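You operate a simulated robot arm through the tools that you are given. There is no shell and no other tool.

You run a simulated robot arm. Do the job below in one go: nothing can be reset, and whatever is moved stays where it is left.

TASK
Spin the bolt from the red box in the bend tester.
Fine: blue knob to its green end and back to the start; bolt back in the box, lid shut.

It is judged by the outcome, as a careful person would: the job done as asked, and still so three seconds after it is handed in. It fails if anything else is knocked over, pushed out of place, dropped, spilled or broken. A push-on lid holds only when it is set on centred and level and pressed home; a screw cap is set on level and turned clockwise until tight.

THE ROBOT
A 6-joint arm with a two-finger parallel gripper, fixed in place. Base frame: the origin is at the foot of the arm, x ahead of it, y to its left, z up; the work surface is at about z = 0. Units: m, rad, N and s.
With the tool pointing down near the work surface it reaches from about 0.24 to 0.58 m from the base axis. Its first joint turns from -2.897 to 2.897 rad. Payload 1.5 kg.
The TCP is the grasp point between the finger pads, 0.03 m short of the fingertips. In the tool frame z runs along the fingers and y along their closing line. The gripper opens to 0.08 m. The fingers are 0.017 m wide and 0.012 m thick; the gripper's body (0.04 by 0.082 m) begins 0.08 m behind the TCP.
Orientation is that of the tool frame in the base frame, as a unit quaternion [x, y, z, w]. With the fingers straight down and closing along the base's y, the tool's x points along the base's -x, its y along +y and its z along -z.

THE INTERFACE
- The arm moves only by the tool drive_tool. Its argument "targets" is one flat list of numbers, 7 for each row, row after row: the turn, a rotation vector about the base's x, y, z in rad, then the shift along the base's x, y, z in m, then the opening, from 0 (shut) to 1 (fully open). In form: [ax, ay, az, dx, dy, dz, fingers, ax, ay, az, dx, dy, dz, fingers, ...]. A call has 1 to 20 rows; each row is the pose to reach, as a shift and turn from the pose commanded when the call began. Rows are played at 5 a second. More than 0.05 m and 0.15 rad between two rows, or a gripper value outside its range, and nothing of the call is played. Where a pose cannot be reached the arm comes as near as it can. A force on the tool above 50 N (or 10 N above the force at the start of the call, whichever is more), or a blocked arm, ends the call early, and 0.2 s more pass. The fingers move at their own pace (about 0.072 m/s each) and stop on an object; they squeeze with about 39 N. The grip force told is the motor's: it shows also when the fingers shut on nothing. Time passes only in rows, and 0.2 s behind the last, so rows that repeat a pose let the fingers close. The reply holds the time, the measured pose of the TCP, the force on the tool along the base axes, the opening and the grip force, in the units named above and with some noise, with the torque about the TCP (base axes, N m) and any sound that the robot's microphone picked up.
- Cameras (640 x 400 px; columns grow to the right, rows downward): "scene" is fixed at [0.2202, -0.6492, 0.6098]; the picture's right is [1.00, -0.07, 0.00], its down [-0.05, -0.66, -0.75] and it looks along [0.05, 0.74, -0.67] (base axes); focal length 307 px, centre (320, 200). "wrist" rides on the gripper at [0.072, -0.007, -0.122] in the tool frame; the picture's right is [0.09, 1.00, 0.00], its down [-0.84, 0.08, -0.54] and it looks along [-0.54, 0.05, 0.84] (tool axes); focal length 238 px, centre (320, 200). There is no depth. A picture from a camera that has moved, and an enlarged one, comes with that camera's place and axes in the base frame and with its lens.
- capture(camera): a new picture of that camera. The clock stands still meanwhile.
- close_up(camera, box): a new picture of the part [left, top, right, bottom] of that camera's present view, enlarged. The clock stands still meanwhile.
- hand_in(): hands the job in; it is judged then, once.

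Places have to be worked out from the pictures, the camera data and where the tool is seen. Open the gripper and draw the arm clear of the work before you hand the job in, unless the task says otherwise.

The tools are called after "Request:" as a command line: name --argument value ..., lists and objects as JSON in quotes. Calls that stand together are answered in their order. drive_tool: Moves the arm, as the interface text tells. Its arguments: {"type":"object","properties":{"targets":{"type":"array"}},"required":["targets"]} The other tools are called the same way: capture (camera) takes a picture; close_up (camera, box) takes an enlarged picture of a part of a camera's view; hand_in () hands the job in.

At the start:

```text
time: 0.0
position: [0.2483, -0.2215, 0.3697]
tool_rot: [0.0, 1.0, -0.001, 0.0]
wrist_force: [-1.0, -0.3, -0.6]
torque: [0.03, 0.0, 0.01]
finger_gap: 0.0799
grasp_force: 0.1
```

scene: 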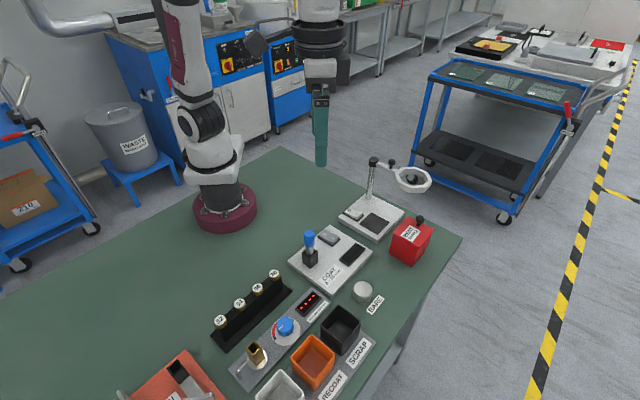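
wrist: 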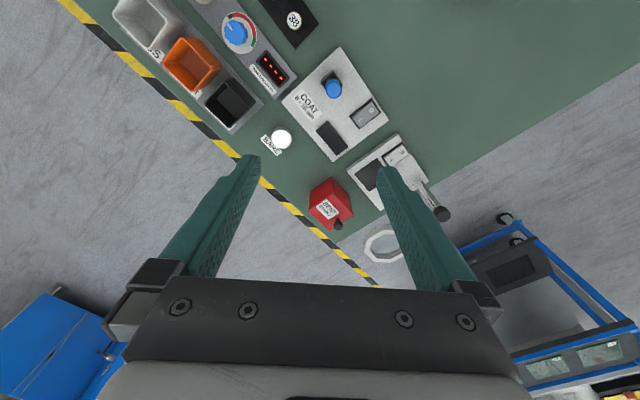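

I start by looking closely at the bench to identify the parts.

Request:
close_up --camera "scene" --box '[200, 250, 400, 400]'

Request:
close_up --camera "scene" --box '[280, 150, 460, 300]'

Request:
close_up --camera "wrist" --box '[120, 0, 320, 130]'

Request:
close_up --camera "wrist" --box '[250, 40, 450, 260]'

Request:
close_up --camera "scene" --box '[60, 330, 300, 400]'

```text
2.67 times, centred on (300, 325) of scene
camera zoom: at [0.2202, -0.6492, 0.6098], right [1.0, -0.07, 0.0], down [-0.05, -0.66, -0.75], along [0.05, 0.74, -0.67], focal length 818 px, centre (373, -133)
```

zoom: 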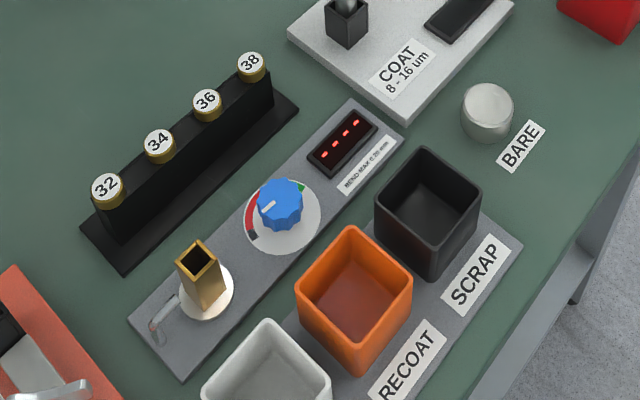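

```text
2.67 times, centred on (370, 225) of scene
camera zoom: at [0.2202, -0.6492, 0.6098], right [1.0, -0.07, 0.0], down [-0.05, -0.66, -0.75], along [0.05, 0.74, -0.67], focal length 818 px, centre (187, 133)
```

zoom: 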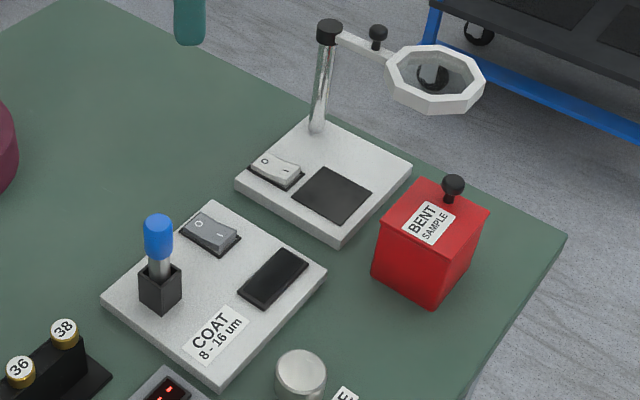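

```text
3.08 times, centred on (220, 65) of wrist
camera zoom: at [0.1769, -0.2287, 0.4917], right [-0.09, 1.0, 0.0], down [0.84, 0.08, 0.54], along [0.54, 0.05, -0.84], focal length 733 px, centre (628, 615)
```

zoom: 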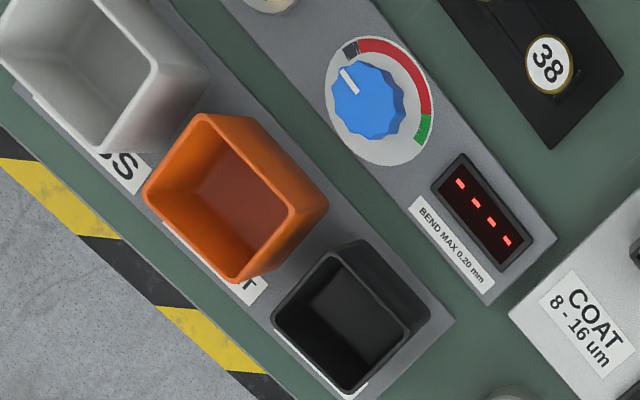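

```text
1.82 times, centred on (350, 150) of wrist
camera zoom: at [0.1769, -0.2287, 0.4917], right [-0.09, 1.0, 0.0], down [0.84, 0.08, 0.54], along [0.54, 0.05, -0.84], focal length 433 px, centre (266, 291)
```

zoom: 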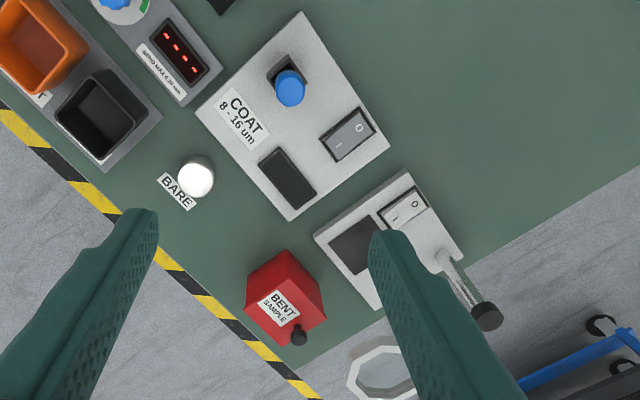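

```text
2.67 times, centred on (180, 365) of scene
camera zoom: at [0.2202, -0.6492, 0.6098], right [1.0, -0.07, 0.0], down [-0.05, -0.66, -0.75], along [0.05, 0.74, -0.67], focal length 818 px, centre (693, -240)
```

zoom: 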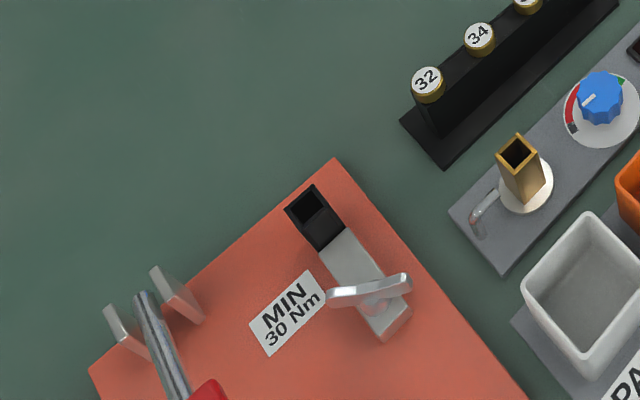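

The bend tester (blue knob, brass socket, "BEND MAX 0.20 mm") sits near (0.15,-0.38); the red "BENT SAMPLE" box has a black lid knob near (0.48,-0.17). I move above the box at a safe height to look closer.

Request:
drive_tool --targets '[0, 0, 0, 0.04, 0.006, -0.01, 1, 0, 0, 0, 0.08, 0.012, -0.02, 1, 0, 0, 0, 0.12, 0.018, -0.03, 1, 0, 0, 0, 0.16, 0.024, -0.04, 1, 0, 0, 0, 0.2, 0.03, -0.05, 1, 0, 0, 0, 0.22, 0.03, -0.07, 1, 0, 0, 0, 0.22, 0.03, -0.07, 1]'

Request:
capture --camera "wrist"

Request:
capture --camera "scene"

```text
time: 1.6
position: [0.47, -0.1909, 0.2982]
tool_rot: [0.0, 1.0, 0.0, 0.0]
wrist_force: [0.1, -0.5, 0.0]
torque: [-0.01, 0.0, -0.01]
finger_gap: 0.0799
grasp_force: 0.0
```

```text
taken
camera wrist: at [0.3978, -0.1989, 0.4212], right [-0.09, 1.0, 0.0], down [0.84, 0.08, 0.54], along [0.54, 0.05, -0.84], focal length 238 px, centre (320, 200)
```

wrist: 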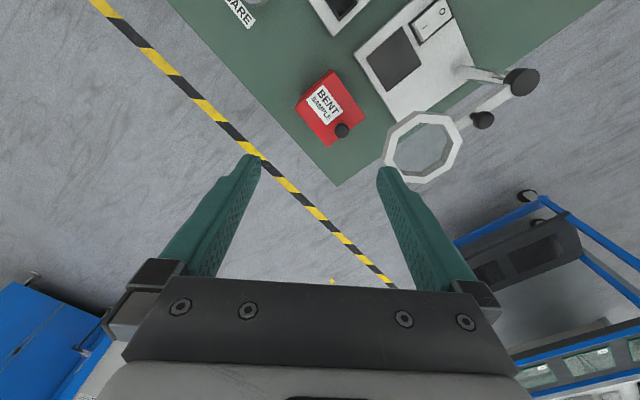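

```text
taken
```

scene: 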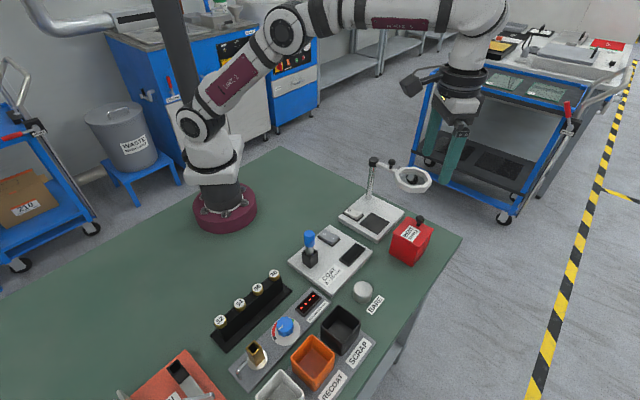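

Request:
close_up --camera "wrist" --box '[270, 50, 400, 160]'

Request:
close_up --camera "scene" --box '[370, 200, 450, 280]'

```text
3.64 times, centred on (335, 105) of wrist
camera zoom: at [0.3978, -0.1989, 0.4212], right [-0.09, 1.0, 0.0], down [0.84, 0.08, 0.54], along [0.54, 0.05, -0.84], focal length 867 px, centre (266, 546)
```

zoom: 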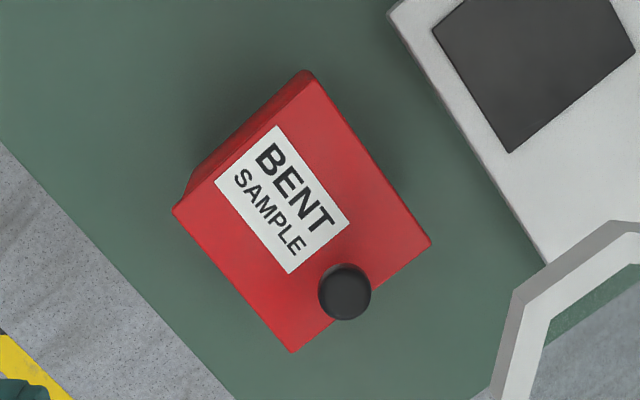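

```text
5.00 times, centred on (410, 240) of scene
camera zoom: at [0.2202, -0.6492, 0.6098], right [1.0, -0.07, 0.0], down [-0.05, -0.66, -0.75], along [0.05, 0.74, -0.67], focal length 1533 px, centre (-130, 0)
```

zoom: 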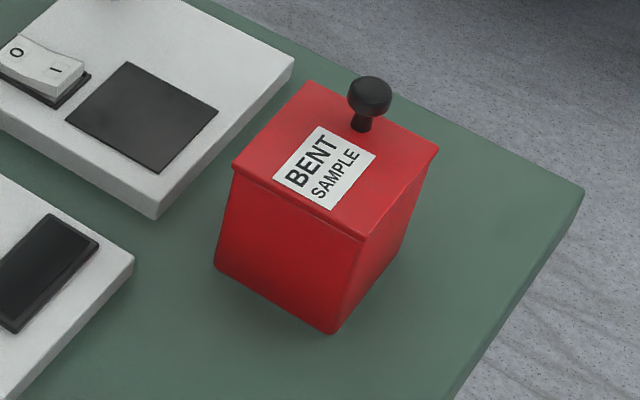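

The lid seems to have its knob off-centre toward the far edge, perhaps hinged on the near side. I turn the wrist 45° and lower to look at the near face for a hinge.

Request:
drive_tool --targets '[0, 0, 0.13, -0.012, -0.012, -0.015, 1, 0, 0, 0.26, -0.024, -0.024, -0.03, 1, 0, 0, 0.39, -0.036, -0.036, -0.045, 1, 0, 0, 0.52, -0.048, -0.048, -0.06, 1, 0, 0, 0.65, -0.06, -0.06, -0.08, 1, 0, 0, 0.785, -0.07, -0.07, -0.1, 1, 0, 0, 0.785, -0.07, -0.07, -0.1, 1]'

Request:
capture --camera "wrist"

Request:
close_up --camera "wrist" --box '[240, 100, 400, 250]'

```text
time: 3.2
position: [0.3984, -0.2606, 0.1993]
tool_rot: [-0.384, 0.923, -0.001, 0.001]
wrist_force: [-0.7, 0.4, -0.4]
torque: [0.0, 0.01, 0.01]
finger_gap: 0.0802
grasp_force: 0.1
```

```text
taken
camera wrist: at [0.3524, -0.3182, 0.3216], right [-0.77, 0.64, 0.0], down [0.54, 0.65, 0.54], along [0.35, 0.42, -0.84], focal length 238 px, centre (320, 200)
```

wrist: 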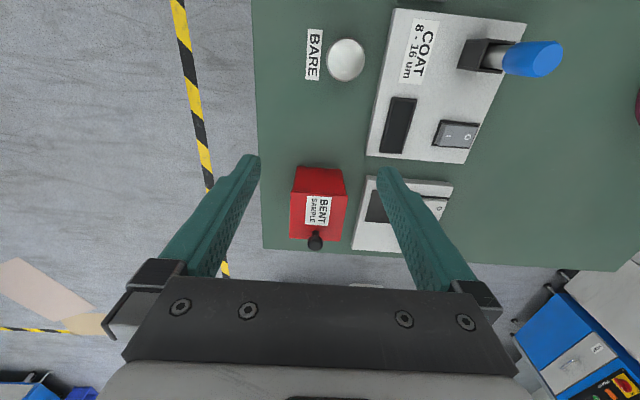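

```text
2.67 times, centred on (320, 175) of wrist
camera zoom: at [0.3524, -0.3182, 0.3216], right [-0.77, 0.64, 0.0], down [0.54, 0.65, 0.54], along [0.35, 0.42, -0.84], focal length 636 px, centre (320, 267)
```

zoom: 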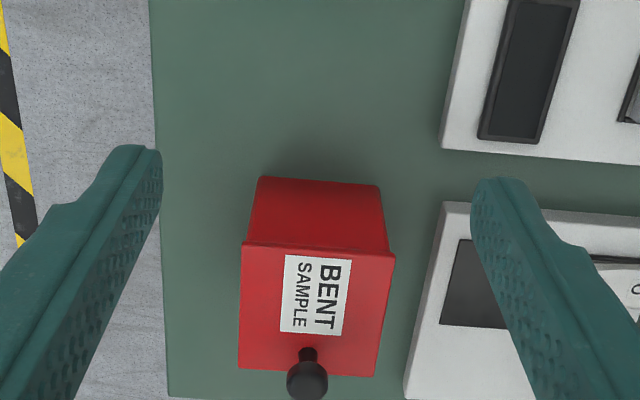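

Triangulating two views puts the lid top at z≈0.08, centre (0.472,-0.178), knob near (0.492,-0.16,0.097). I look closer at the edge facing me.

Request:
close_up --camera "wrist" --box '[280, 160, 360, 210]'

Request:
close_up --camera "scene" --box '[385, 205, 445, 250]'

```text
8.00 times, centred on (320, 185) of wrist
camera zoom: at [0.3524, -0.3182, 0.3216], right [-0.77, 0.64, 0.0], down [0.54, 0.65, 0.54], along [0.35, 0.42, -0.84], focal length 1907 px, centre (320, 320)
```

zoom: 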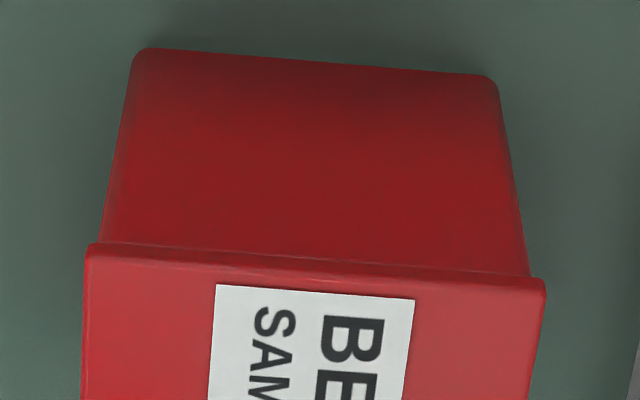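

```text
8.89 times, centred on (415, 228) of scene
camera zoom: at [0.2202, -0.6492, 0.6098], right [1.0, -0.07, 0.0], down [-0.05, -0.66, -0.75], along [0.05, 0.74, -0.67], focal length 2725 px, centre (-524, -44)
```

zoom: 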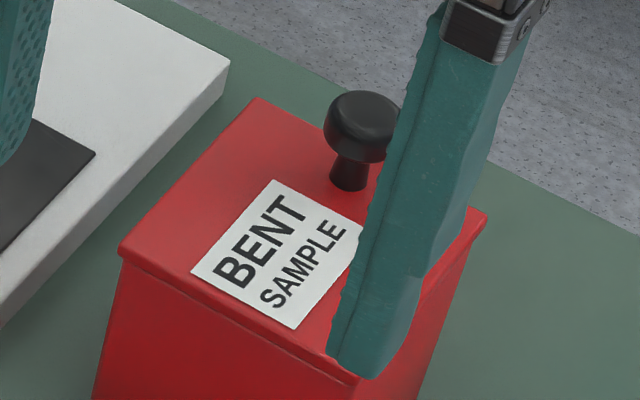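

The lid is a thin plate with lip and a mushroom knob (head ≈20 mm). I move above the knob with fingers half open to check alignment.

Request:
drive_tool --targets '[0, 0, 0, 0.025, 0.027, 0, 0.6, 0, 0, 0, 0.05, 0.054, 0, 0.6, 0, 0, 0, 0.075, 0.08, -0.01, 0.6, 0, 0, 0, 0.093, 0.1017, -0.03, 0.6, 0, 0, 0, 0.0932, 0.1017, -0.045, 0.6, 0, 0, 0, 0.0932, 0.1017, -0.045, 0.6]'

Request:
capture --camera "wrist"

Request:
close_up --camera "scene" --box '[360, 160, 460, 270]'

```text
time: 4.6
position: [0.4927, -0.1591, 0.1543]
tool_rot: [-0.383, 0.924, 0.0, 0.0]
wrist_force: [0.3, -0.1, -1.1]
torque: [-0.02, -0.02, 0.03]
finger_gap: 0.048
grasp_force: 0.1
```

```text
taken
camera wrist: at [0.4457, -0.2157, 0.2758], right [-0.77, 0.64, 0.0], down [0.54, 0.65, 0.54], along [0.35, 0.42, -0.84], focal length 238 px, centre (320, 200)
```

wrist: 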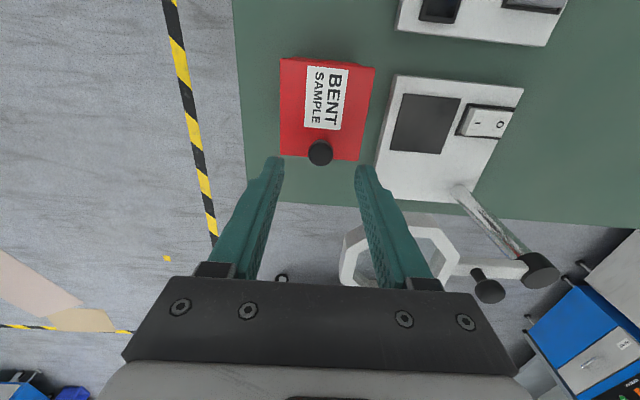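

```text
3.64 times, centred on (410, 215) of scene
camera zoom: at [0.2202, -0.6492, 0.6098], right [1.0, -0.07, 0.0], down [-0.05, -0.66, -0.75], along [0.05, 0.74, -0.67], focal length 1115 px, centre (-7, 146)
```

zoom: 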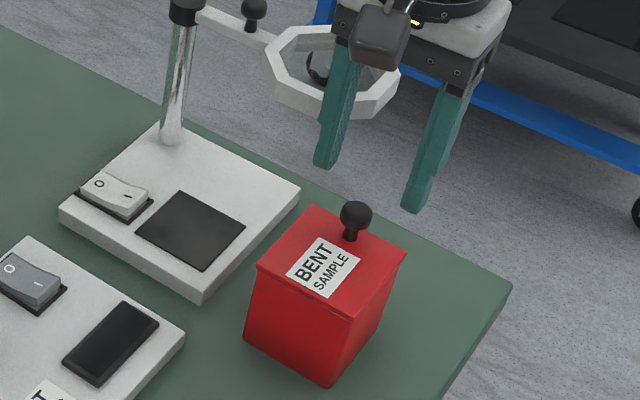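

The knob is centred laterally and within 2–3 mm along the fingers. I descend with a small correction and grip the knob.

Request:
drive_tool --targets '[0, 0, 0, -0.001, -0.001, -0.015, 0.6, 0, 0, 0, -0.0012, -0.0012, -0.03, 0.6, 0, 0, 0, -0.0012, -0.0012, -0.041, 0.6, 0, 0, 0, -0.0012, -0.0012, -0.041, 0.4, 0, 0, 0, -0.0012, -0.0012, -0.041, 0.2, 0, 0, 0, -0.0012, -0.0012, -0.041, 0.0, 0, 0, 0, -0.0012, -0.0012, -0.041, 0.0, 0, 0, 0, -0.0012, -0.0012, -0.041, 0.0]'

Request:
capture --camera "wrist"

Request:
close_up --camera "scene" --box '[360, 160, 460, 270]'

```text
time: 6.4
position: [0.4895, -0.1597, 0.1126]
tool_rot: [-0.383, 0.924, 0.001, 0.0]
wrist_force: [-12.0, 12.7, 2.6]
torque: [0.17, 0.16, 0.01]
finger_gap: 0.0194
grasp_force: 33.6
```

```text
taken
camera wrist: at [0.4443, -0.217, 0.2351], right [-0.77, 0.64, 0.0], down [0.54, 0.65, 0.54], along [0.35, 0.42, -0.84], focal length 238 px, centre (320, 200)
```

wrist: 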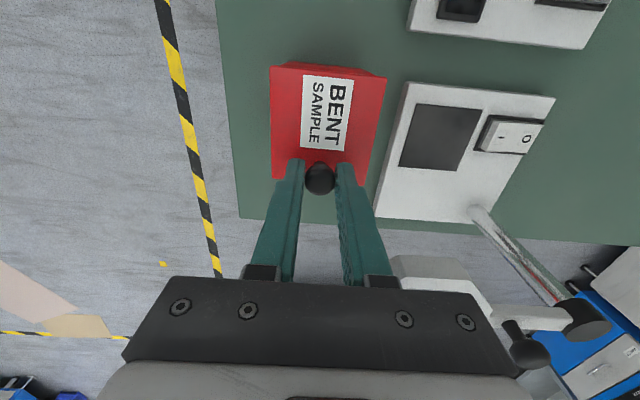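

```text
3.64 times, centred on (410, 215) of scene
camera zoom: at [0.2202, -0.6492, 0.6098], right [1.0, -0.07, 0.0], down [-0.05, -0.66, -0.75], along [0.05, 0.74, -0.67], focal length 1115 px, centre (-7, 146)
```

zoom: 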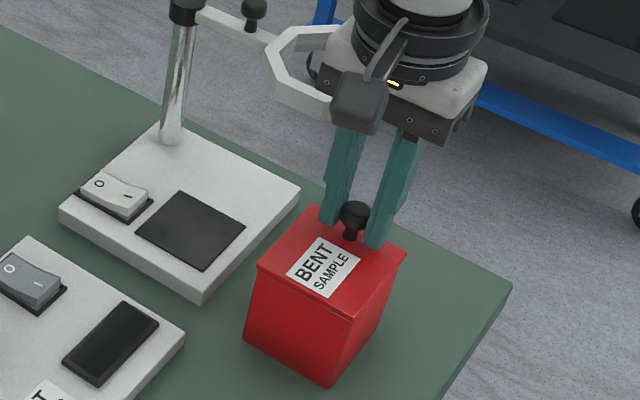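

Knob gripped (19 mm), with about 17 N of side load along the closing line. I shift slightly to relieve it and then try a tiny lift along the presumed hinge arc.

Request:
drive_tool --targets '[0, 0, 0, -0.0008, 0.0008, 0, 0, 0, 0, 0, -0.0008, 0.0008, 0, 0]'

```text
time: 7.0
position: [0.4904, -0.1602, 0.1135]
tool_rot: [-0.383, 0.924, -0.001, 0.0]
wrist_force: [-1.5, 3.3, -6.4]
torque: [0.29, -0.22, -0.07]
finger_gap: 0.0192
grasp_force: 33.6
```

Side load is relieved. Now a small arc lift (~0.07 rad) to test whether it is hinged.

Request:
drive_tool --targets '[0.0285, -0.028, 0, -0.001, -0.001, 0.0025, 0, 0.05, -0.049, 0, -0.0017, -0.0018, 0.0044, 0, 0.05, -0.049, 0, -0.0017, -0.0018, 0.0044, 0]'

Request:
close_up --camera "scene" --box '[360, 160, 460, 270]'

Request:
close_up --camera "wrist" --box '[250, 40, 410, 200]'

```text
time: 7.8
position: [0.4889, -0.1625, 0.1173]
tool_rot: [-0.383, 0.923, 0.013, 0.032]
wrist_force: [16.4, -6.4, -28.9]
torque: [-0.11, -0.25, -0.02]
finger_gap: 0.0201
grasp_force: 33.2
```

```text
3.64 times, centred on (410, 215) of scene
camera zoom: at [0.2202, -0.6492, 0.6098], right [1.0, -0.07, 0.0], down [-0.05, -0.66, -0.75], along [0.05, 0.74, -0.67], focal length 1115 px, centre (-7, 146)
```

zoom: 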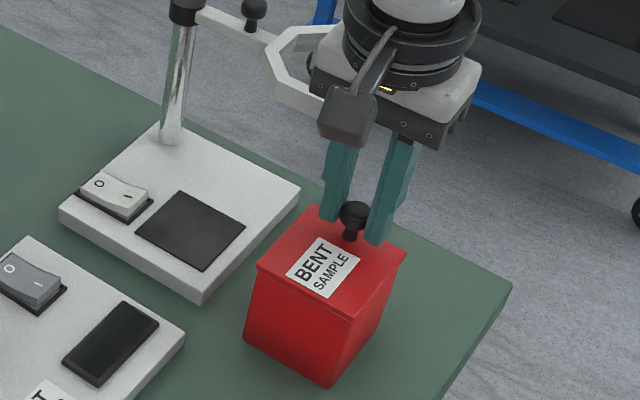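

```text
2.50 times, centred on (330, 120) of wrist
camera zoom: at [0.4364, -0.2244, 0.234], right [-0.77, 0.64, -0.01], down [0.51, 0.62, 0.6], along [0.39, 0.46, -0.8], focal length 596 px, centre (295, 400)
```

zoom: 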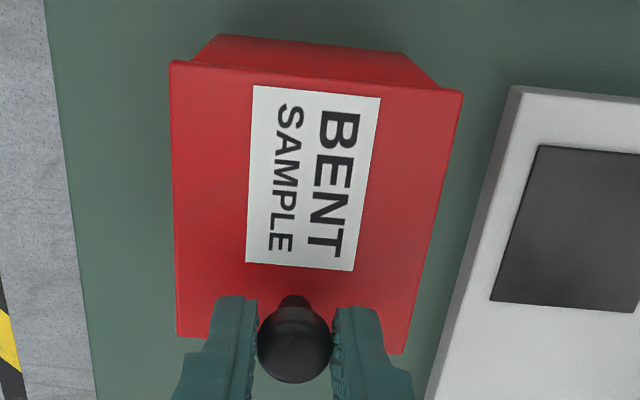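

The pull reached 29 N and the lid hasn't visibly moved; the fingers seem to have slid up the knob. I level the tool, re-seat lower on the knob and try a straight pull.

Request:
drive_tool --targets '[0, 0, 0, 0, 0, -0.002, 0.1, -0.025, 0.0245, 0, 0.001, 0.001, -0.003, 0.4, -0.05, 0.049, 0, 0.0017, 0.0018, -0.0054, 0.4, -0.05, 0.049, 0, 0.0017, 0.0018, -0.0064, 0.4, -0.05, 0.049, 0, 0.0017, 0.0018, -0.0064, 0, -0.05, 0.049, 0, 0.0017, 0.0018, -0.0064, 0, -0.05, 0.049, 0, 0.0017, 0.0018, -0.0064, 0]'

Request:
close_up --camera "scene" --box '[385, 195, 445, 270]'

```text
time: 9.4
position: [0.4906, -0.16, 0.1116]
tool_rot: [-0.382, 0.924, 0.0, 0.001]
wrist_force: [12.1, -8.2, -0.9]
torque: [-0.33, 0.13, 0.08]
finger_gap: 0.0196
grasp_force: 34.3
```

```text
5.33 times, centred on (415, 232) of scene
camera zoom: at [0.2202, -0.6492, 0.6098], right [1.0, -0.07, 0.0], down [-0.05, -0.66, -0.75], along [0.05, 0.74, -0.67], focal length 1635 px, centre (-187, 27)
```

zoom: 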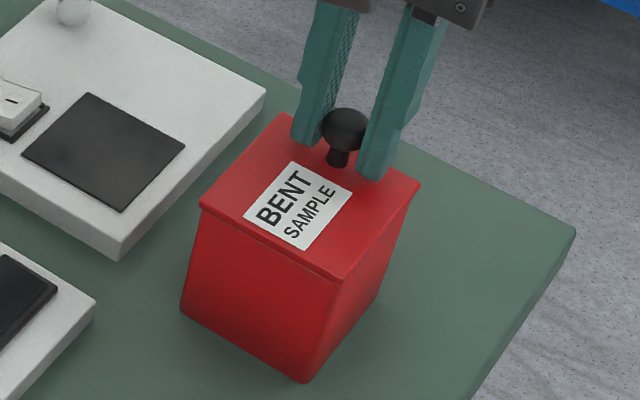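

Regripped at full depth. Now a slow, straight pull upward in small steps.

Request:
drive_tool --targets '[0, 0, 0, 0.0005, -0.0005, 0.0, 0, 0, 0, 0, 0.0005, -0.0005, 0.001, 0, 0, 0, 0, 0.0005, -0.0005, 0.002, 0]'

Request:
drive_tool --targets '[0, 0, 0, 0, 0, 0.001, 0, 0, 0, 0, 0, 0, 0.002, 0]'

Request:
close_up --camera "scene" --box '[385, 195, 445, 270]'

```text
time: 10.2
position: [0.491, -0.1599, 0.1122]
tool_rot: [-0.383, 0.924, 0.001, -0.001]
wrist_force: [17.6, -9.1, -29.5]
torque: [-0.1, -0.18, 0.01]
finger_gap: 0.0197
grasp_force: 33.6
```

```text
time: 10.8
position: [0.4893, -0.1607, 0.1141]
tool_rot: [-0.383, 0.924, 0.0, -0.001]
wrist_force: [9.1, -10.9, -30.0]
torque: [-0.16, -0.07, -0.01]
finger_gap: 0.0198
grasp_force: 33.5
```

```text
5.33 times, centred on (415, 232) of scene
camera zoom: at [0.2202, -0.6492, 0.6098], right [1.0, -0.07, 0.0], down [-0.05, -0.66, -0.75], along [0.05, 0.74, -0.67], focal length 1635 px, centre (-187, 27)
```

zoom: 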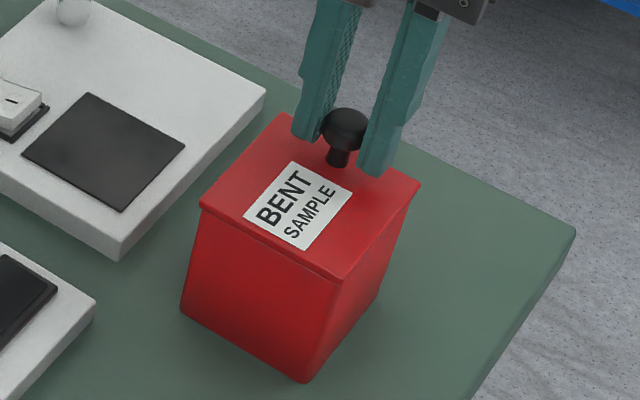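

The fingers slip at about 30 N without the lid moving; the box itself doesn't budge either, so it seems fixed. I'll test whether the lid slides along its long axis with a small push.

Request:
drive_tool --targets '[0, 0, 0, 0.0, 0.0, -0.002, 0, 0, 0, 0, 0.001, 0.001, -0.003, 0, 0, 0, 0, 0.0021, 0.0021, -0.003, 0]'

Request:
drive_tool --targets '[0, 0, 0, -0.0014, -0.0014, 0, 0, 0, 0, 0, -0.0028, -0.0028, 0, 0, 0, 0, 0, -0.0042, -0.0042, 0, 0]'

Request:
close_up --camera "scene" --box '[385, 195, 445, 270]'

```text
time: 11.6
position: [0.4935, -0.1574, 0.1138]
tool_rot: [-0.382, 0.924, 0.001, 0.002]
wrist_force: [-14.0, 13.5, 29.6]
torque: [0.34, 0.2, 0.01]
finger_gap: 0.0196
grasp_force: 33.4
```

```text
time: 12.4
position: [0.4893, -0.1616, 0.1108]
tool_rot: [-0.384, 0.923, 0.001, 0.001]
wrist_force: [15.5, 24.1, 9.1]
torque: [0.45, -0.26, -0.03]
finger_gap: 0.0192
grasp_force: 33.7
```

```text
5.33 times, centred on (415, 232) of scene
camera zoom: at [0.2202, -0.6492, 0.6098], right [1.0, -0.07, 0.0], down [-0.05, -0.66, -0.75], along [0.05, 0.74, -0.67], focal length 1635 px, centre (-187, 27)
```

zoom: 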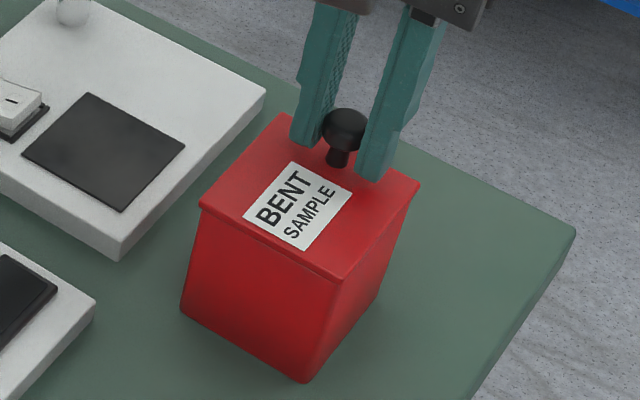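

The pads slip at ~30 N in every direction and the lid stays put, so I need to understand how it opens. I let go, rise, and swing the camera round to inspect the far faces of the box.

Request:
drive_tool --targets '[0, 0, 0, 0.001, 0.001, 0.001, 0.3, 0, 0, 0, 0.001, 0.001, 0.002, 0.6, 0, 0, 0, 0.001, 0.001, 0.03, 0.6, 0, 0, 0, 0.001, 0.001, 0.07, 0.6, 0, 0, -0.14, 0.005, 0.004, 0.11, 0.6, 0, 0, -0.28, 0.01, 0.008, 0.13, 0.6, 0, 0, -0.42, 0.015, 0.012, 0.13, 0.6, 0, 0, -0.56, 0.02, 0.016, 0.13, 0.6, 0, 0, -0.7, 0.025, 0.02, 0.13, 0.6, 0, 0, -0.84, 0.025, 0.025, 0.13, 0.6, 0, 0, -0.98, 0.025, 0.025, 0.13, 0.6, 0, 0, -1.12, 0.025, 0.025, 0.13, 0.6, 0, 0, -1.26, 0.025, 0.025, 0.13, 0.6, 0, 0, -1.4, 0.025, 0.025, 0.13, 0.6, 0, 0, -1.54, 0.025, 0.025, 0.13, 0.6, 0, 0, -1.68, 0.025, 0.025, 0.13, 0.6, 0, 0, -1.82, 0.025, 0.025, 0.13, 0.6]'

Request:
capture --camera "wrist"

```text
time: 16.0
position: [0.5138, -0.137, 0.2428]
tool_rot: [0.496, 0.869, 0.0, 0.0]
wrist_force: [0.2, -0.9, 0.5]
torque: [-0.01, 0.0, 0.03]
finger_gap: 0.0479
grasp_force: 0.0
```

```text
taken
camera wrist: at [0.4711, -0.0799, 0.3648], right [0.81, 0.59, 0.0], down [0.49, -0.68, 0.54], along [0.32, -0.44, -0.84], focal length 238 px, centre (320, 200)
```

wrist: 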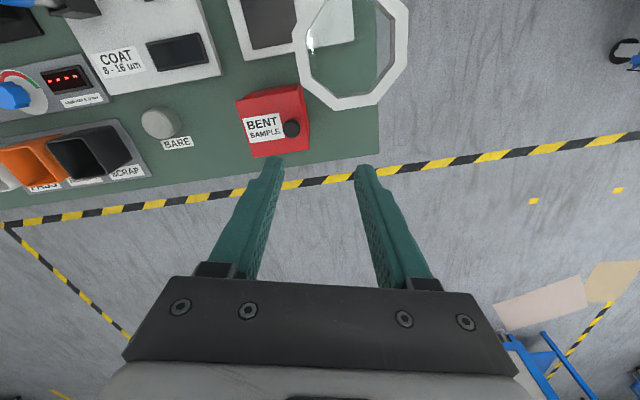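

Request:
close_up --camera "wrist" --box '[220, 70, 330, 170]'

Request:
drive_tool --targets '[0, 0, -0.14, 0.002, 0.0, 0.0, 0.6, 0, 0, -0.28, 0.004, 0.0, 0.0, 0.6, 0, 0, -0.42, 0.006, 0.0, 0.0, 0.6, 0, 0, -0.56, 0.008, 0, 0.0, 0.6, 0, 0, -0.7, 0.01, 0.0, 0, 0.6, 0, 0, -0.84, 0.012, 0.005, 0, 0.6, 0, 0, -0.98, 0.014, 0.01, 0, 0.6, 0, 0, -1.12, 0.014, 0.015, 0.0, 0.6, 0, 0, -1.26, 0.014, 0.02, 0, 0.6, 0, 0, -1.26, 0.014, 0.02, 0, 0.6]'

Request:
capture --camera "wrist"

```text
4.00 times, centred on (275, 120) of wrist
camera zoom: at [0.4711, -0.0799, 0.3648], right [0.81, 0.59, 0.0], down [0.49, -0.68, 0.54], along [0.32, -0.44, -0.84], focal length 953 px, centre (500, 520)
```

zoom: 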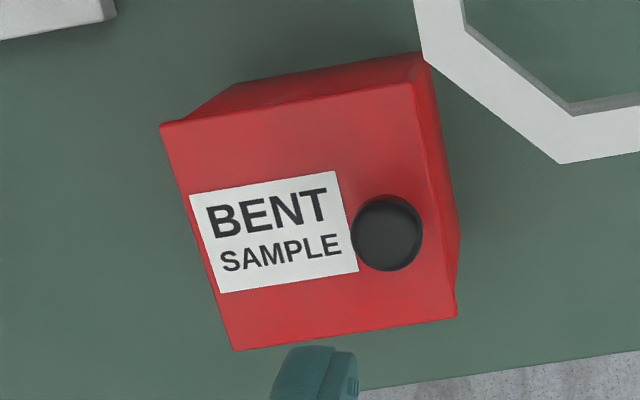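

```text
time: 18.2
position: [0.5272, -0.1176, 0.2419]
tool_rot: [0.912, 0.41, 0.0, 0.0]
wrist_force: [0.2, -0.4, 0.8]
torque: [0.01, 0.02, -0.02]
finger_gap: 0.048
grasp_force: 0.1
```

```text
taken
camera wrist: at [0.57, -0.06, 0.3647], right [0.81, -0.59, 0.0], down [-0.5, -0.68, 0.54], along [-0.32, -0.44, -0.84], focal length 238 px, centre (320, 200)
```

wrist: 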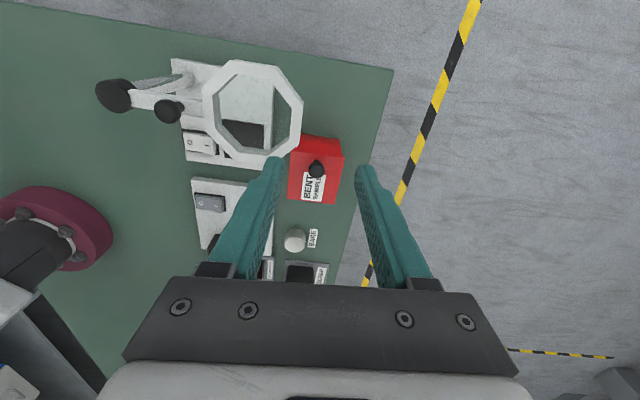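

Request:
close_up --camera "wrist" --box '[270, 120, 360, 220]'

```text
4.00 times, centred on (315, 170) of wrist
camera zoom: at [0.57, -0.06, 0.3647], right [0.81, -0.59, 0.0], down [-0.5, -0.68, 0.54], along [-0.32, -0.44, -0.84], focal length 953 px, centre (340, 320)
```

zoom: 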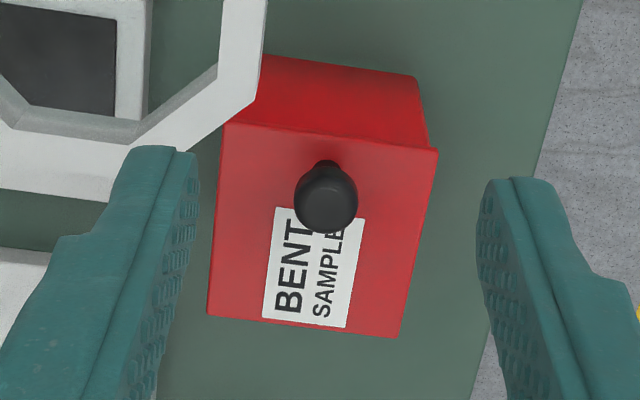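

Re-reading the forces: moving along the lid's long axis toward the far corner (+x,+y) met no resistance, while pushing back met 28 N – so the lid appears to slide toward +x,+y. I turn so the fingers straddle the knob along that direction and hover above it.

Request:
drive_tool --targets '[0, 0, 0.14, -0.004, -0.004, 0, 0.6, 0, 0, 0.28, -0.008, -0.008, 0, 0.6, 0, 0, 0.42, -0.012, -0.012, 0, 0.6, 0, 0, 0.56, -0.016, -0.016, 0, 0.6, 0, 0, 0.7, -0.02, -0.02, 0, 0.6, 0, 0, 0.84, -0.024, -0.025, 0, 0.6, 0, 0, 0.98, -0.028, -0.03, 0, 0.6, 0, 0, 1.12, -0.032, -0.035, 0, 0.6, 0, 0, 1.26, -0.0364, -0.0422, -0.02, 0.6, 0, 0, 1.4, -0.0364, -0.0422, -0.05, 0.6, 0, 0, 1.518, -0.0364, -0.0422, -0.082, 0.6, 0, 0, 1.518, -0.0364, -0.0422, -0.082, 0.6]'

Request:
capture --camera "wrist"

Request:
close_up --camera "scene" --box '[360, 160, 460, 270]'

```text
time: 20.8
position: [0.491, -0.1608, 0.1599]
tool_rot: [0.378, 0.926, 0.0, 0.0]
wrist_force: [0.2, -0.9, -0.2]
torque: [0.0, 0.03, 0.01]
finger_gap: 0.0479
grasp_force: 0.0
```

```text
taken
camera wrist: at [0.4351, -0.1159, 0.282], right [0.63, 0.78, 0.0], down [0.65, -0.53, 0.54], along [0.42, -0.34, -0.84], focal length 238 px, centre (320, 200)
```

wrist: 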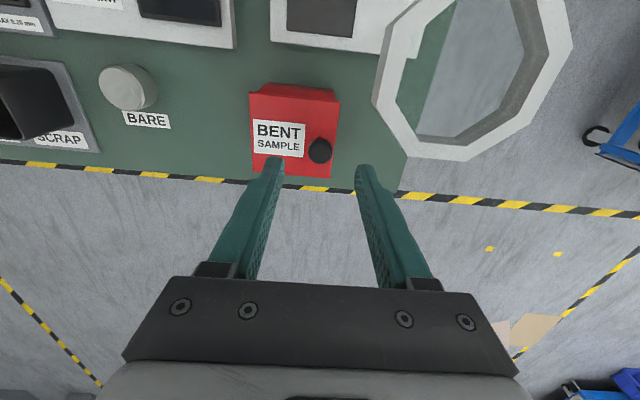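

```text
3.64 times, centred on (410, 215) of scene
camera zoom: at [0.2202, -0.6492, 0.6098], right [1.0, -0.07, 0.0], down [-0.05, -0.66, -0.75], along [0.05, 0.74, -0.67], focal length 1115 px, centre (-7, 146)
```

zoom: 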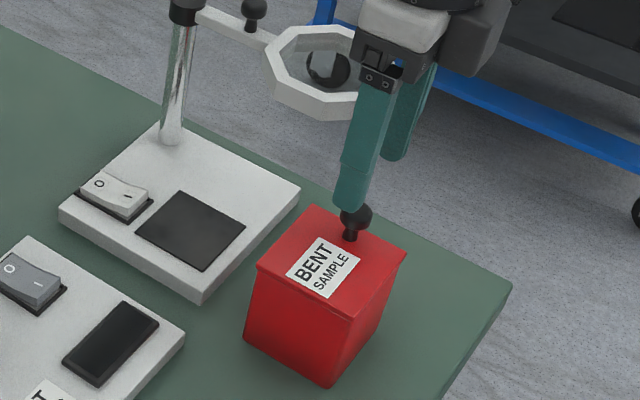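

The knob is at (0.490,-0.160), right below the TCP. I descend, close, and read the forces.

Request:
drive_tool --targets '[0, 0, 0, 0, 0, -0.015, 0.6, 0, 0, 0, 0, 0, -0.03, 0.6, 0, 0, 0, 0, 0, -0.047, 0.6, 0, 0, 0, 0, 0, -0.047, 0.4, 0, 0, 0, 0, 0, -0.047, 0.2, 0, 0, 0, 0, 0, -0.047, 0.2]'

Request:
capture --camera "wrist"

```text
time: 22.2
position: [0.4911, -0.1603, 0.113]
tool_rot: [0.379, 0.925, 0.0, -0.001]
wrist_force: [1.3, -1.0, -3.7]
torque: [-0.25, -0.26, 0.06]
finger_gap: 0.0198
grasp_force: 33.4
```

```text
taken
camera wrist: at [0.4353, -0.1146, 0.2354], right [0.63, 0.77, 0.0], down [0.65, -0.53, 0.54], along [0.42, -0.34, -0.84], focal length 238 px, centre (320, 200)
```

wrist: 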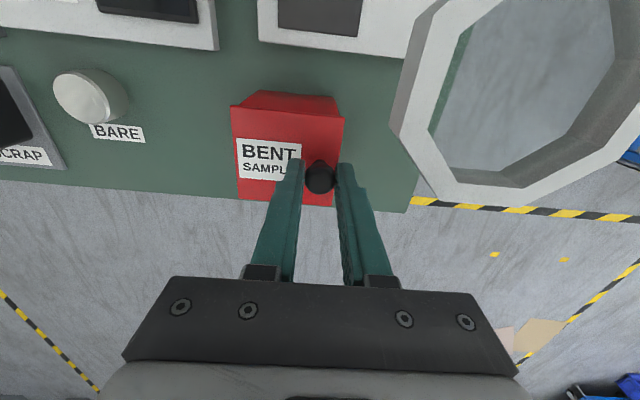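

Gripped cleanly with no side load. Now push along +u (+x,+y) a few millimetres and watch the force.

Request:
drive_tool --targets '[0, 0, 0, 0.001, 0.001, 0, 0.2, 0, 0, 0, 0.002, 0.002, 0, 0.2, 0, 0, 0, 0.003, 0.003, 0, 0.2]'

Request:
close_up --camera "scene" --box '[385, 195, 445, 270]'

Request:
close_up --camera "wrist" --box '[220, 80, 360, 220]'

```text
time: 23.0
position: [0.4947, -0.1565, 0.1142]
tool_rot: [0.378, 0.926, 0.0, 0.0]
wrist_force: [2.8, -4.3, -10.2]
torque: [-0.16, -0.12, 0.0]
finger_gap: 0.0195
grasp_force: 33.1
```

```text
5.33 times, centred on (415, 232) of scene
camera zoom: at [0.2202, -0.6492, 0.6098], right [1.0, -0.07, 0.0], down [-0.05, -0.66, -0.75], along [0.05, 0.74, -0.67], focal length 1635 px, centre (-187, 27)
```

zoom: 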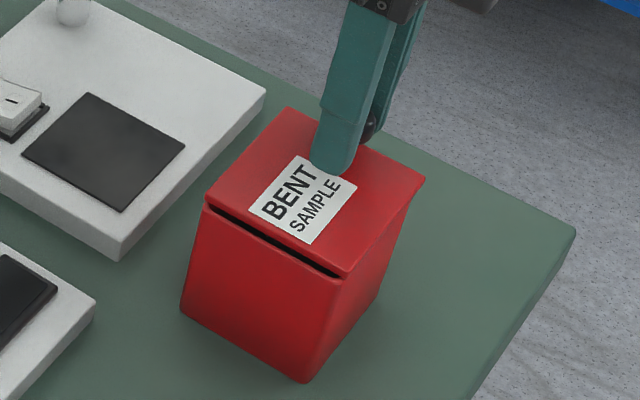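

```text
2.86 times, centred on (290, 150) of wrist
camera zoom: at [0.4383, -0.1117, 0.2355], right [0.63, 0.77, 0.0], down [0.65, -0.53, 0.54], along [0.42, -0.34, -0.84], focal length 681 px, centre (406, 343)
```

zoom: 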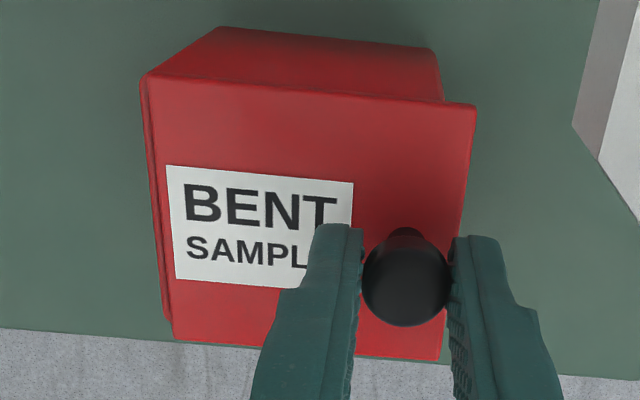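

The lid slides – the slot opened on the near side. I continue sliding 27 mm more in that direction.

Request:
drive_tool --targets '[0, 0, 0, 0.0035, 0.0036, -0.0005, 0.2, 0, 0, 0, 0.007, 0.0071, -0.001, 0.2, 0, 0, 0, 0.0105, 0.0107, -0.001, 0.2, 0, 0, 0, 0.014, 0.0142, -0.001, 0.2, 0, 0, 0, 0.0175, 0.0178, -0.001, 0.2, 0, 0, 0, 0.0193, 0.0196, -0.001, 0.2]'

Request:
close_up --camera "scene" --box '[365, 180, 465, 270]'

Request:
close_up --camera "wrist" --box '[160, 50, 400, 220]'

```text
time: 24.4
position: [0.5143, -0.1378, 0.1131]
tool_rot: [0.379, 0.925, 0.0, 0.001]
wrist_force: [-5.3, 5.3, 19.7]
torque: [-0.16, -0.06, 0.11]
finger_gap: 0.0198
grasp_force: 33.4
```

```text
4.44 times, centred on (415, 225) of scene
camera zoom: at [0.2202, -0.6492, 0.6098], right [1.0, -0.07, 0.0], down [-0.05, -0.66, -0.75], along [0.05, 0.74, -0.67], focal length 1363 px, centre (-102, 89)
```

zoom: 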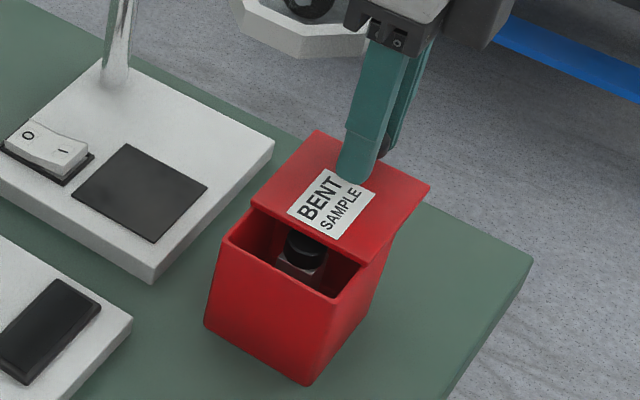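

```text
2.35 times, centred on (280, 135) of wrist
camera zoom: at [0.4575, -0.0922, 0.2354], right [0.63, 0.77, 0.0], down [0.65, -0.53, 0.54], along [0.42, -0.34, -0.84], focal length 561 px, centre (414, 353)
```

zoom: 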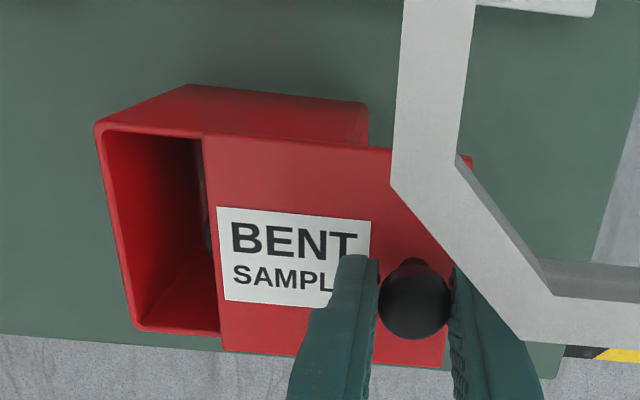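

The bolt stands head-up in the box. I continue sliding the lid about 30 mm more, easing the downward load.

Request:
drive_tool --targets '[0, 0, 0, 0.0035, 0.0036, 0.0005, 0.2, 0, 0, 0, 0.007, 0.0071, 0.0006, 0.2, 0, 0, 0, 0.0105, 0.0107, 0.0006, 0.2, 0, 0, 0, 0.014, 0.0142, 0.0006, 0.2, 0, 0, 0, 0.0175, 0.0178, 0.0006, 0.2, 0, 0, 0, 0.0205, 0.0208, 0.0006, 0.2]'

Request:
close_up --camera "scene" --box '[365, 180, 465, 270]'

Request:
capture --camera "wrist"

```text
time: 25.8
position: [0.5331, -0.1182, 0.1133]
tool_rot: [0.378, 0.926, 0.0, 0.001]
wrist_force: [9.4, -11.1, 7.2]
torque: [-0.08, -0.11, -0.08]
finger_gap: 0.0193
grasp_force: 33.6
```

```text
4.44 times, centred on (415, 225) of scene
camera zoom: at [0.2202, -0.6492, 0.6098], right [1.0, -0.07, 0.0], down [-0.05, -0.66, -0.75], along [0.05, 0.74, -0.67], focal length 1363 px, centre (-102, 89)
```

zoom: 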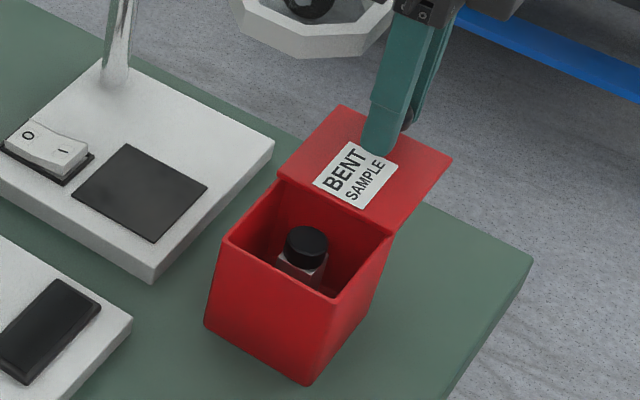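

```text
taken
camera wrist: at [0.4777, -0.0718, 0.2352], right [0.63, 0.77, 0.0], down [0.65, -0.53, 0.54], along [0.42, -0.34, -0.84], focal length 238 px, centre (320, 200)
```

wrist: 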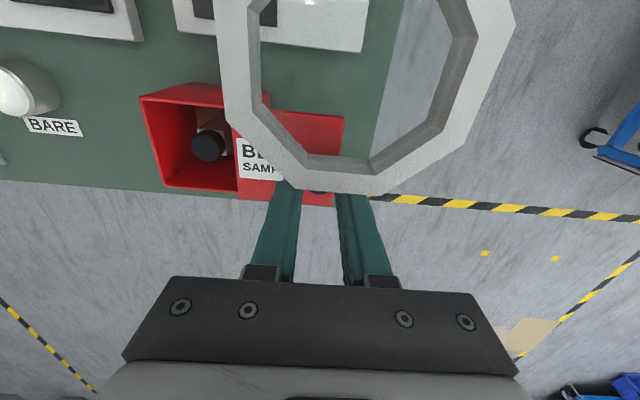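

The box is open wide enough: the bolt head is at about (0.473,-0.175, z≈0.06). There is a side load away from the magnifier ring, so I ease that way, open, shift clear and lift straight up.

Request:
drive_tool --targets '[0, 0, 0, 0.0008, -0.0008, 0, 0.2, 0, 0, 0, 0.0008, -0.0008, 0, 0.45, 0, 0, 0, 0.0008, -0.0008, 0, 0.55, 0, 0, 0, 0.003, -0.003, 0.002, 0.55, 0, 0, 0, 0.004, -0.004, 0.02, 0.55, 0, 0, 0, 0.004, -0.004, 0.05, 0.55, 0, 0, 0, 0.004, -0.004, 0.09, 0.55, 0, 0, 0, 0.004, -0.004, 0.12, 0.55]'

Request:
capture --camera "wrist"

Request:
close_up --camera "scene" --box '[345, 150, 465, 270]'

```text
time: 27.6
position: [0.5377, -0.1205, 0.2334]
tool_rot: [0.378, 0.926, 0.0, 0.0]
wrist_force: [0.1, -0.5, 0.6]
torque: [0.0, 0.0, 0.0]
finger_gap: 0.0441
grasp_force: 0.0
```

```text
taken
camera wrist: at [0.4819, -0.0753, 0.3556], right [0.63, 0.77, 0.0], down [0.65, -0.53, 0.54], along [0.42, -0.34, -0.84], focal length 238 px, centre (320, 200)
```

wrist: 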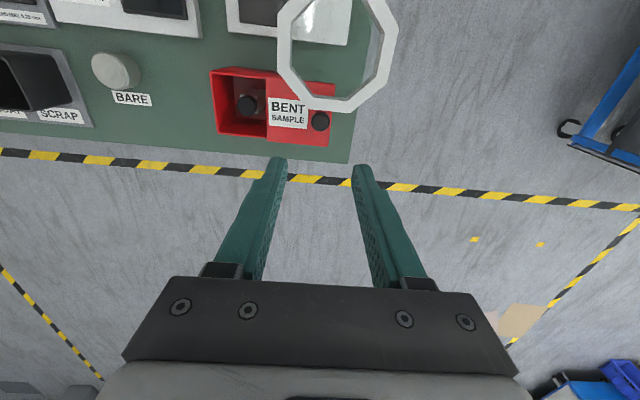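

```text
3.33 times, centred on (405, 210) of scene
camera zoom: at [0.2202, -0.6492, 0.6098], right [1.0, -0.07, 0.0], down [-0.05, -0.66, -0.75], along [0.05, 0.74, -0.67], focal length 1022 px, centre (37, 167)
```

zoom: 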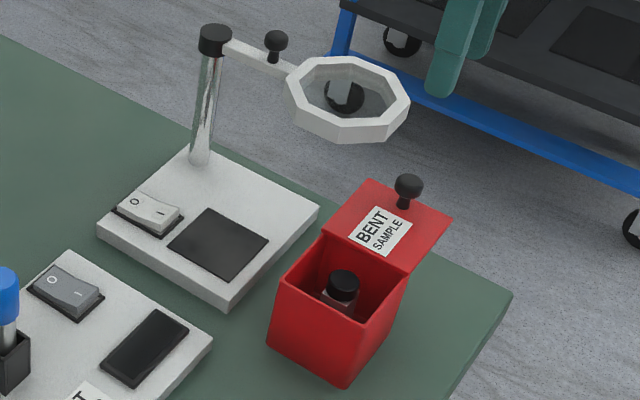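

The lid stays open. I turn back so the fingers close across the box and hover above the bolt to look at it.

Request:
drive_tool --targets '[0, 0, 0.131, -0.005, -0.005, 0, 0.4, 0, 0, 0.262, -0.011, -0.01, 0, 0.4, 0, 0, 0.393, -0.017, -0.015, 0, 0.4, 0, 0, 0.524, -0.023, -0.02, 0, 0.4, 0, 0, 0.655, -0.029, -0.025, 0, 0.4, 0, 0, 0.786, -0.035, -0.03, 0, 0.4, 0, 0, 0.917, -0.041, -0.035, 0, 0.4, 0, 0, 1.048, -0.047, -0.04, 0, 0.4, 0, 0, 1.179, -0.053, -0.045, 0, 0.4, 0, 0, 1.31, -0.059, -0.05, 0, 0.4, 0, 0, 1.44, -0.0643, -0.0544, -0.02, 0.4, 0, 0, 1.571, -0.0643, -0.0544, -0.033, 0.4, 0, 0, 1.571, -0.0643, -0.0544, -0.033, 0.4]'

Request:
capture --camera "wrist"

Request:
close_up --camera "wrist" --box '[260, 60, 380, 180]'

Request:
close_up --camera "scene" --box '[380, 210, 440, 270]'

```text
time: 30.4
position: [0.4732, -0.1751, 0.2]
tool_rot: [-0.387, 0.922, 0.0, 0.0]
wrist_force: [-0.7, 0.0, -0.3]
torque: [-0.01, -0.02, -0.02]
finger_gap: 0.0324
grasp_force: 0.0
```

```text
taken
camera wrist: at [0.428, -0.2318, 0.3218], right [-0.78, 0.63, 0.0], down [0.53, 0.65, 0.54], along [0.34, 0.42, -0.84], focal length 238 px, centre (320, 200)
```

wrist: 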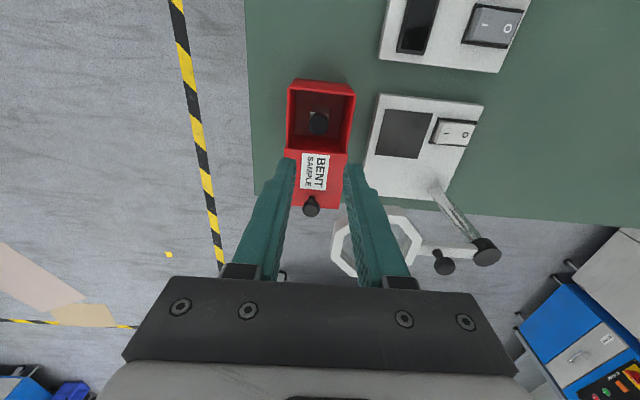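

```text
3.33 times, centred on (320, 120) of wrist
camera zoom: at [0.428, -0.2318, 0.3218], right [-0.78, 0.63, 0.0], down [0.53, 0.65, 0.54], along [0.34, 0.42, -0.84], focal length 794 px, centre (320, 467)
```

zoom: 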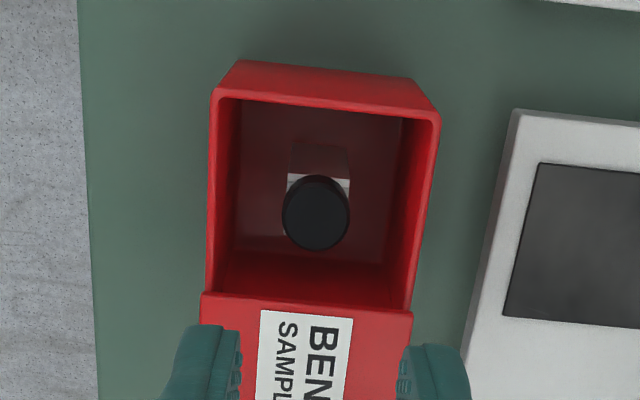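

```text
6.67 times, centred on (410, 240) of scene
camera zoom: at [0.2202, -0.6492, 0.6098], right [1.0, -0.07, 0.0], down [-0.05, -0.66, -0.75], along [0.05, 0.74, -0.67], focal length 2044 px, centre (-280, -67)
```

zoom: 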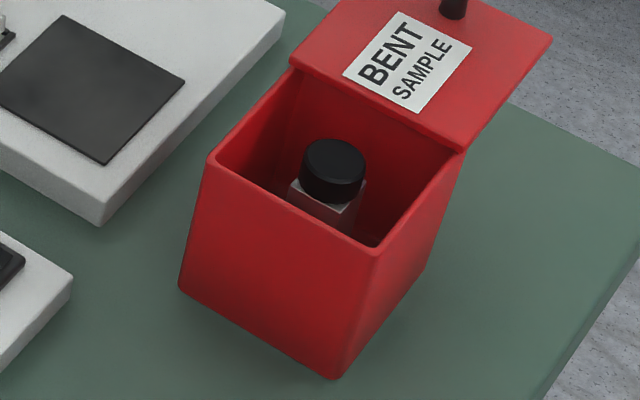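

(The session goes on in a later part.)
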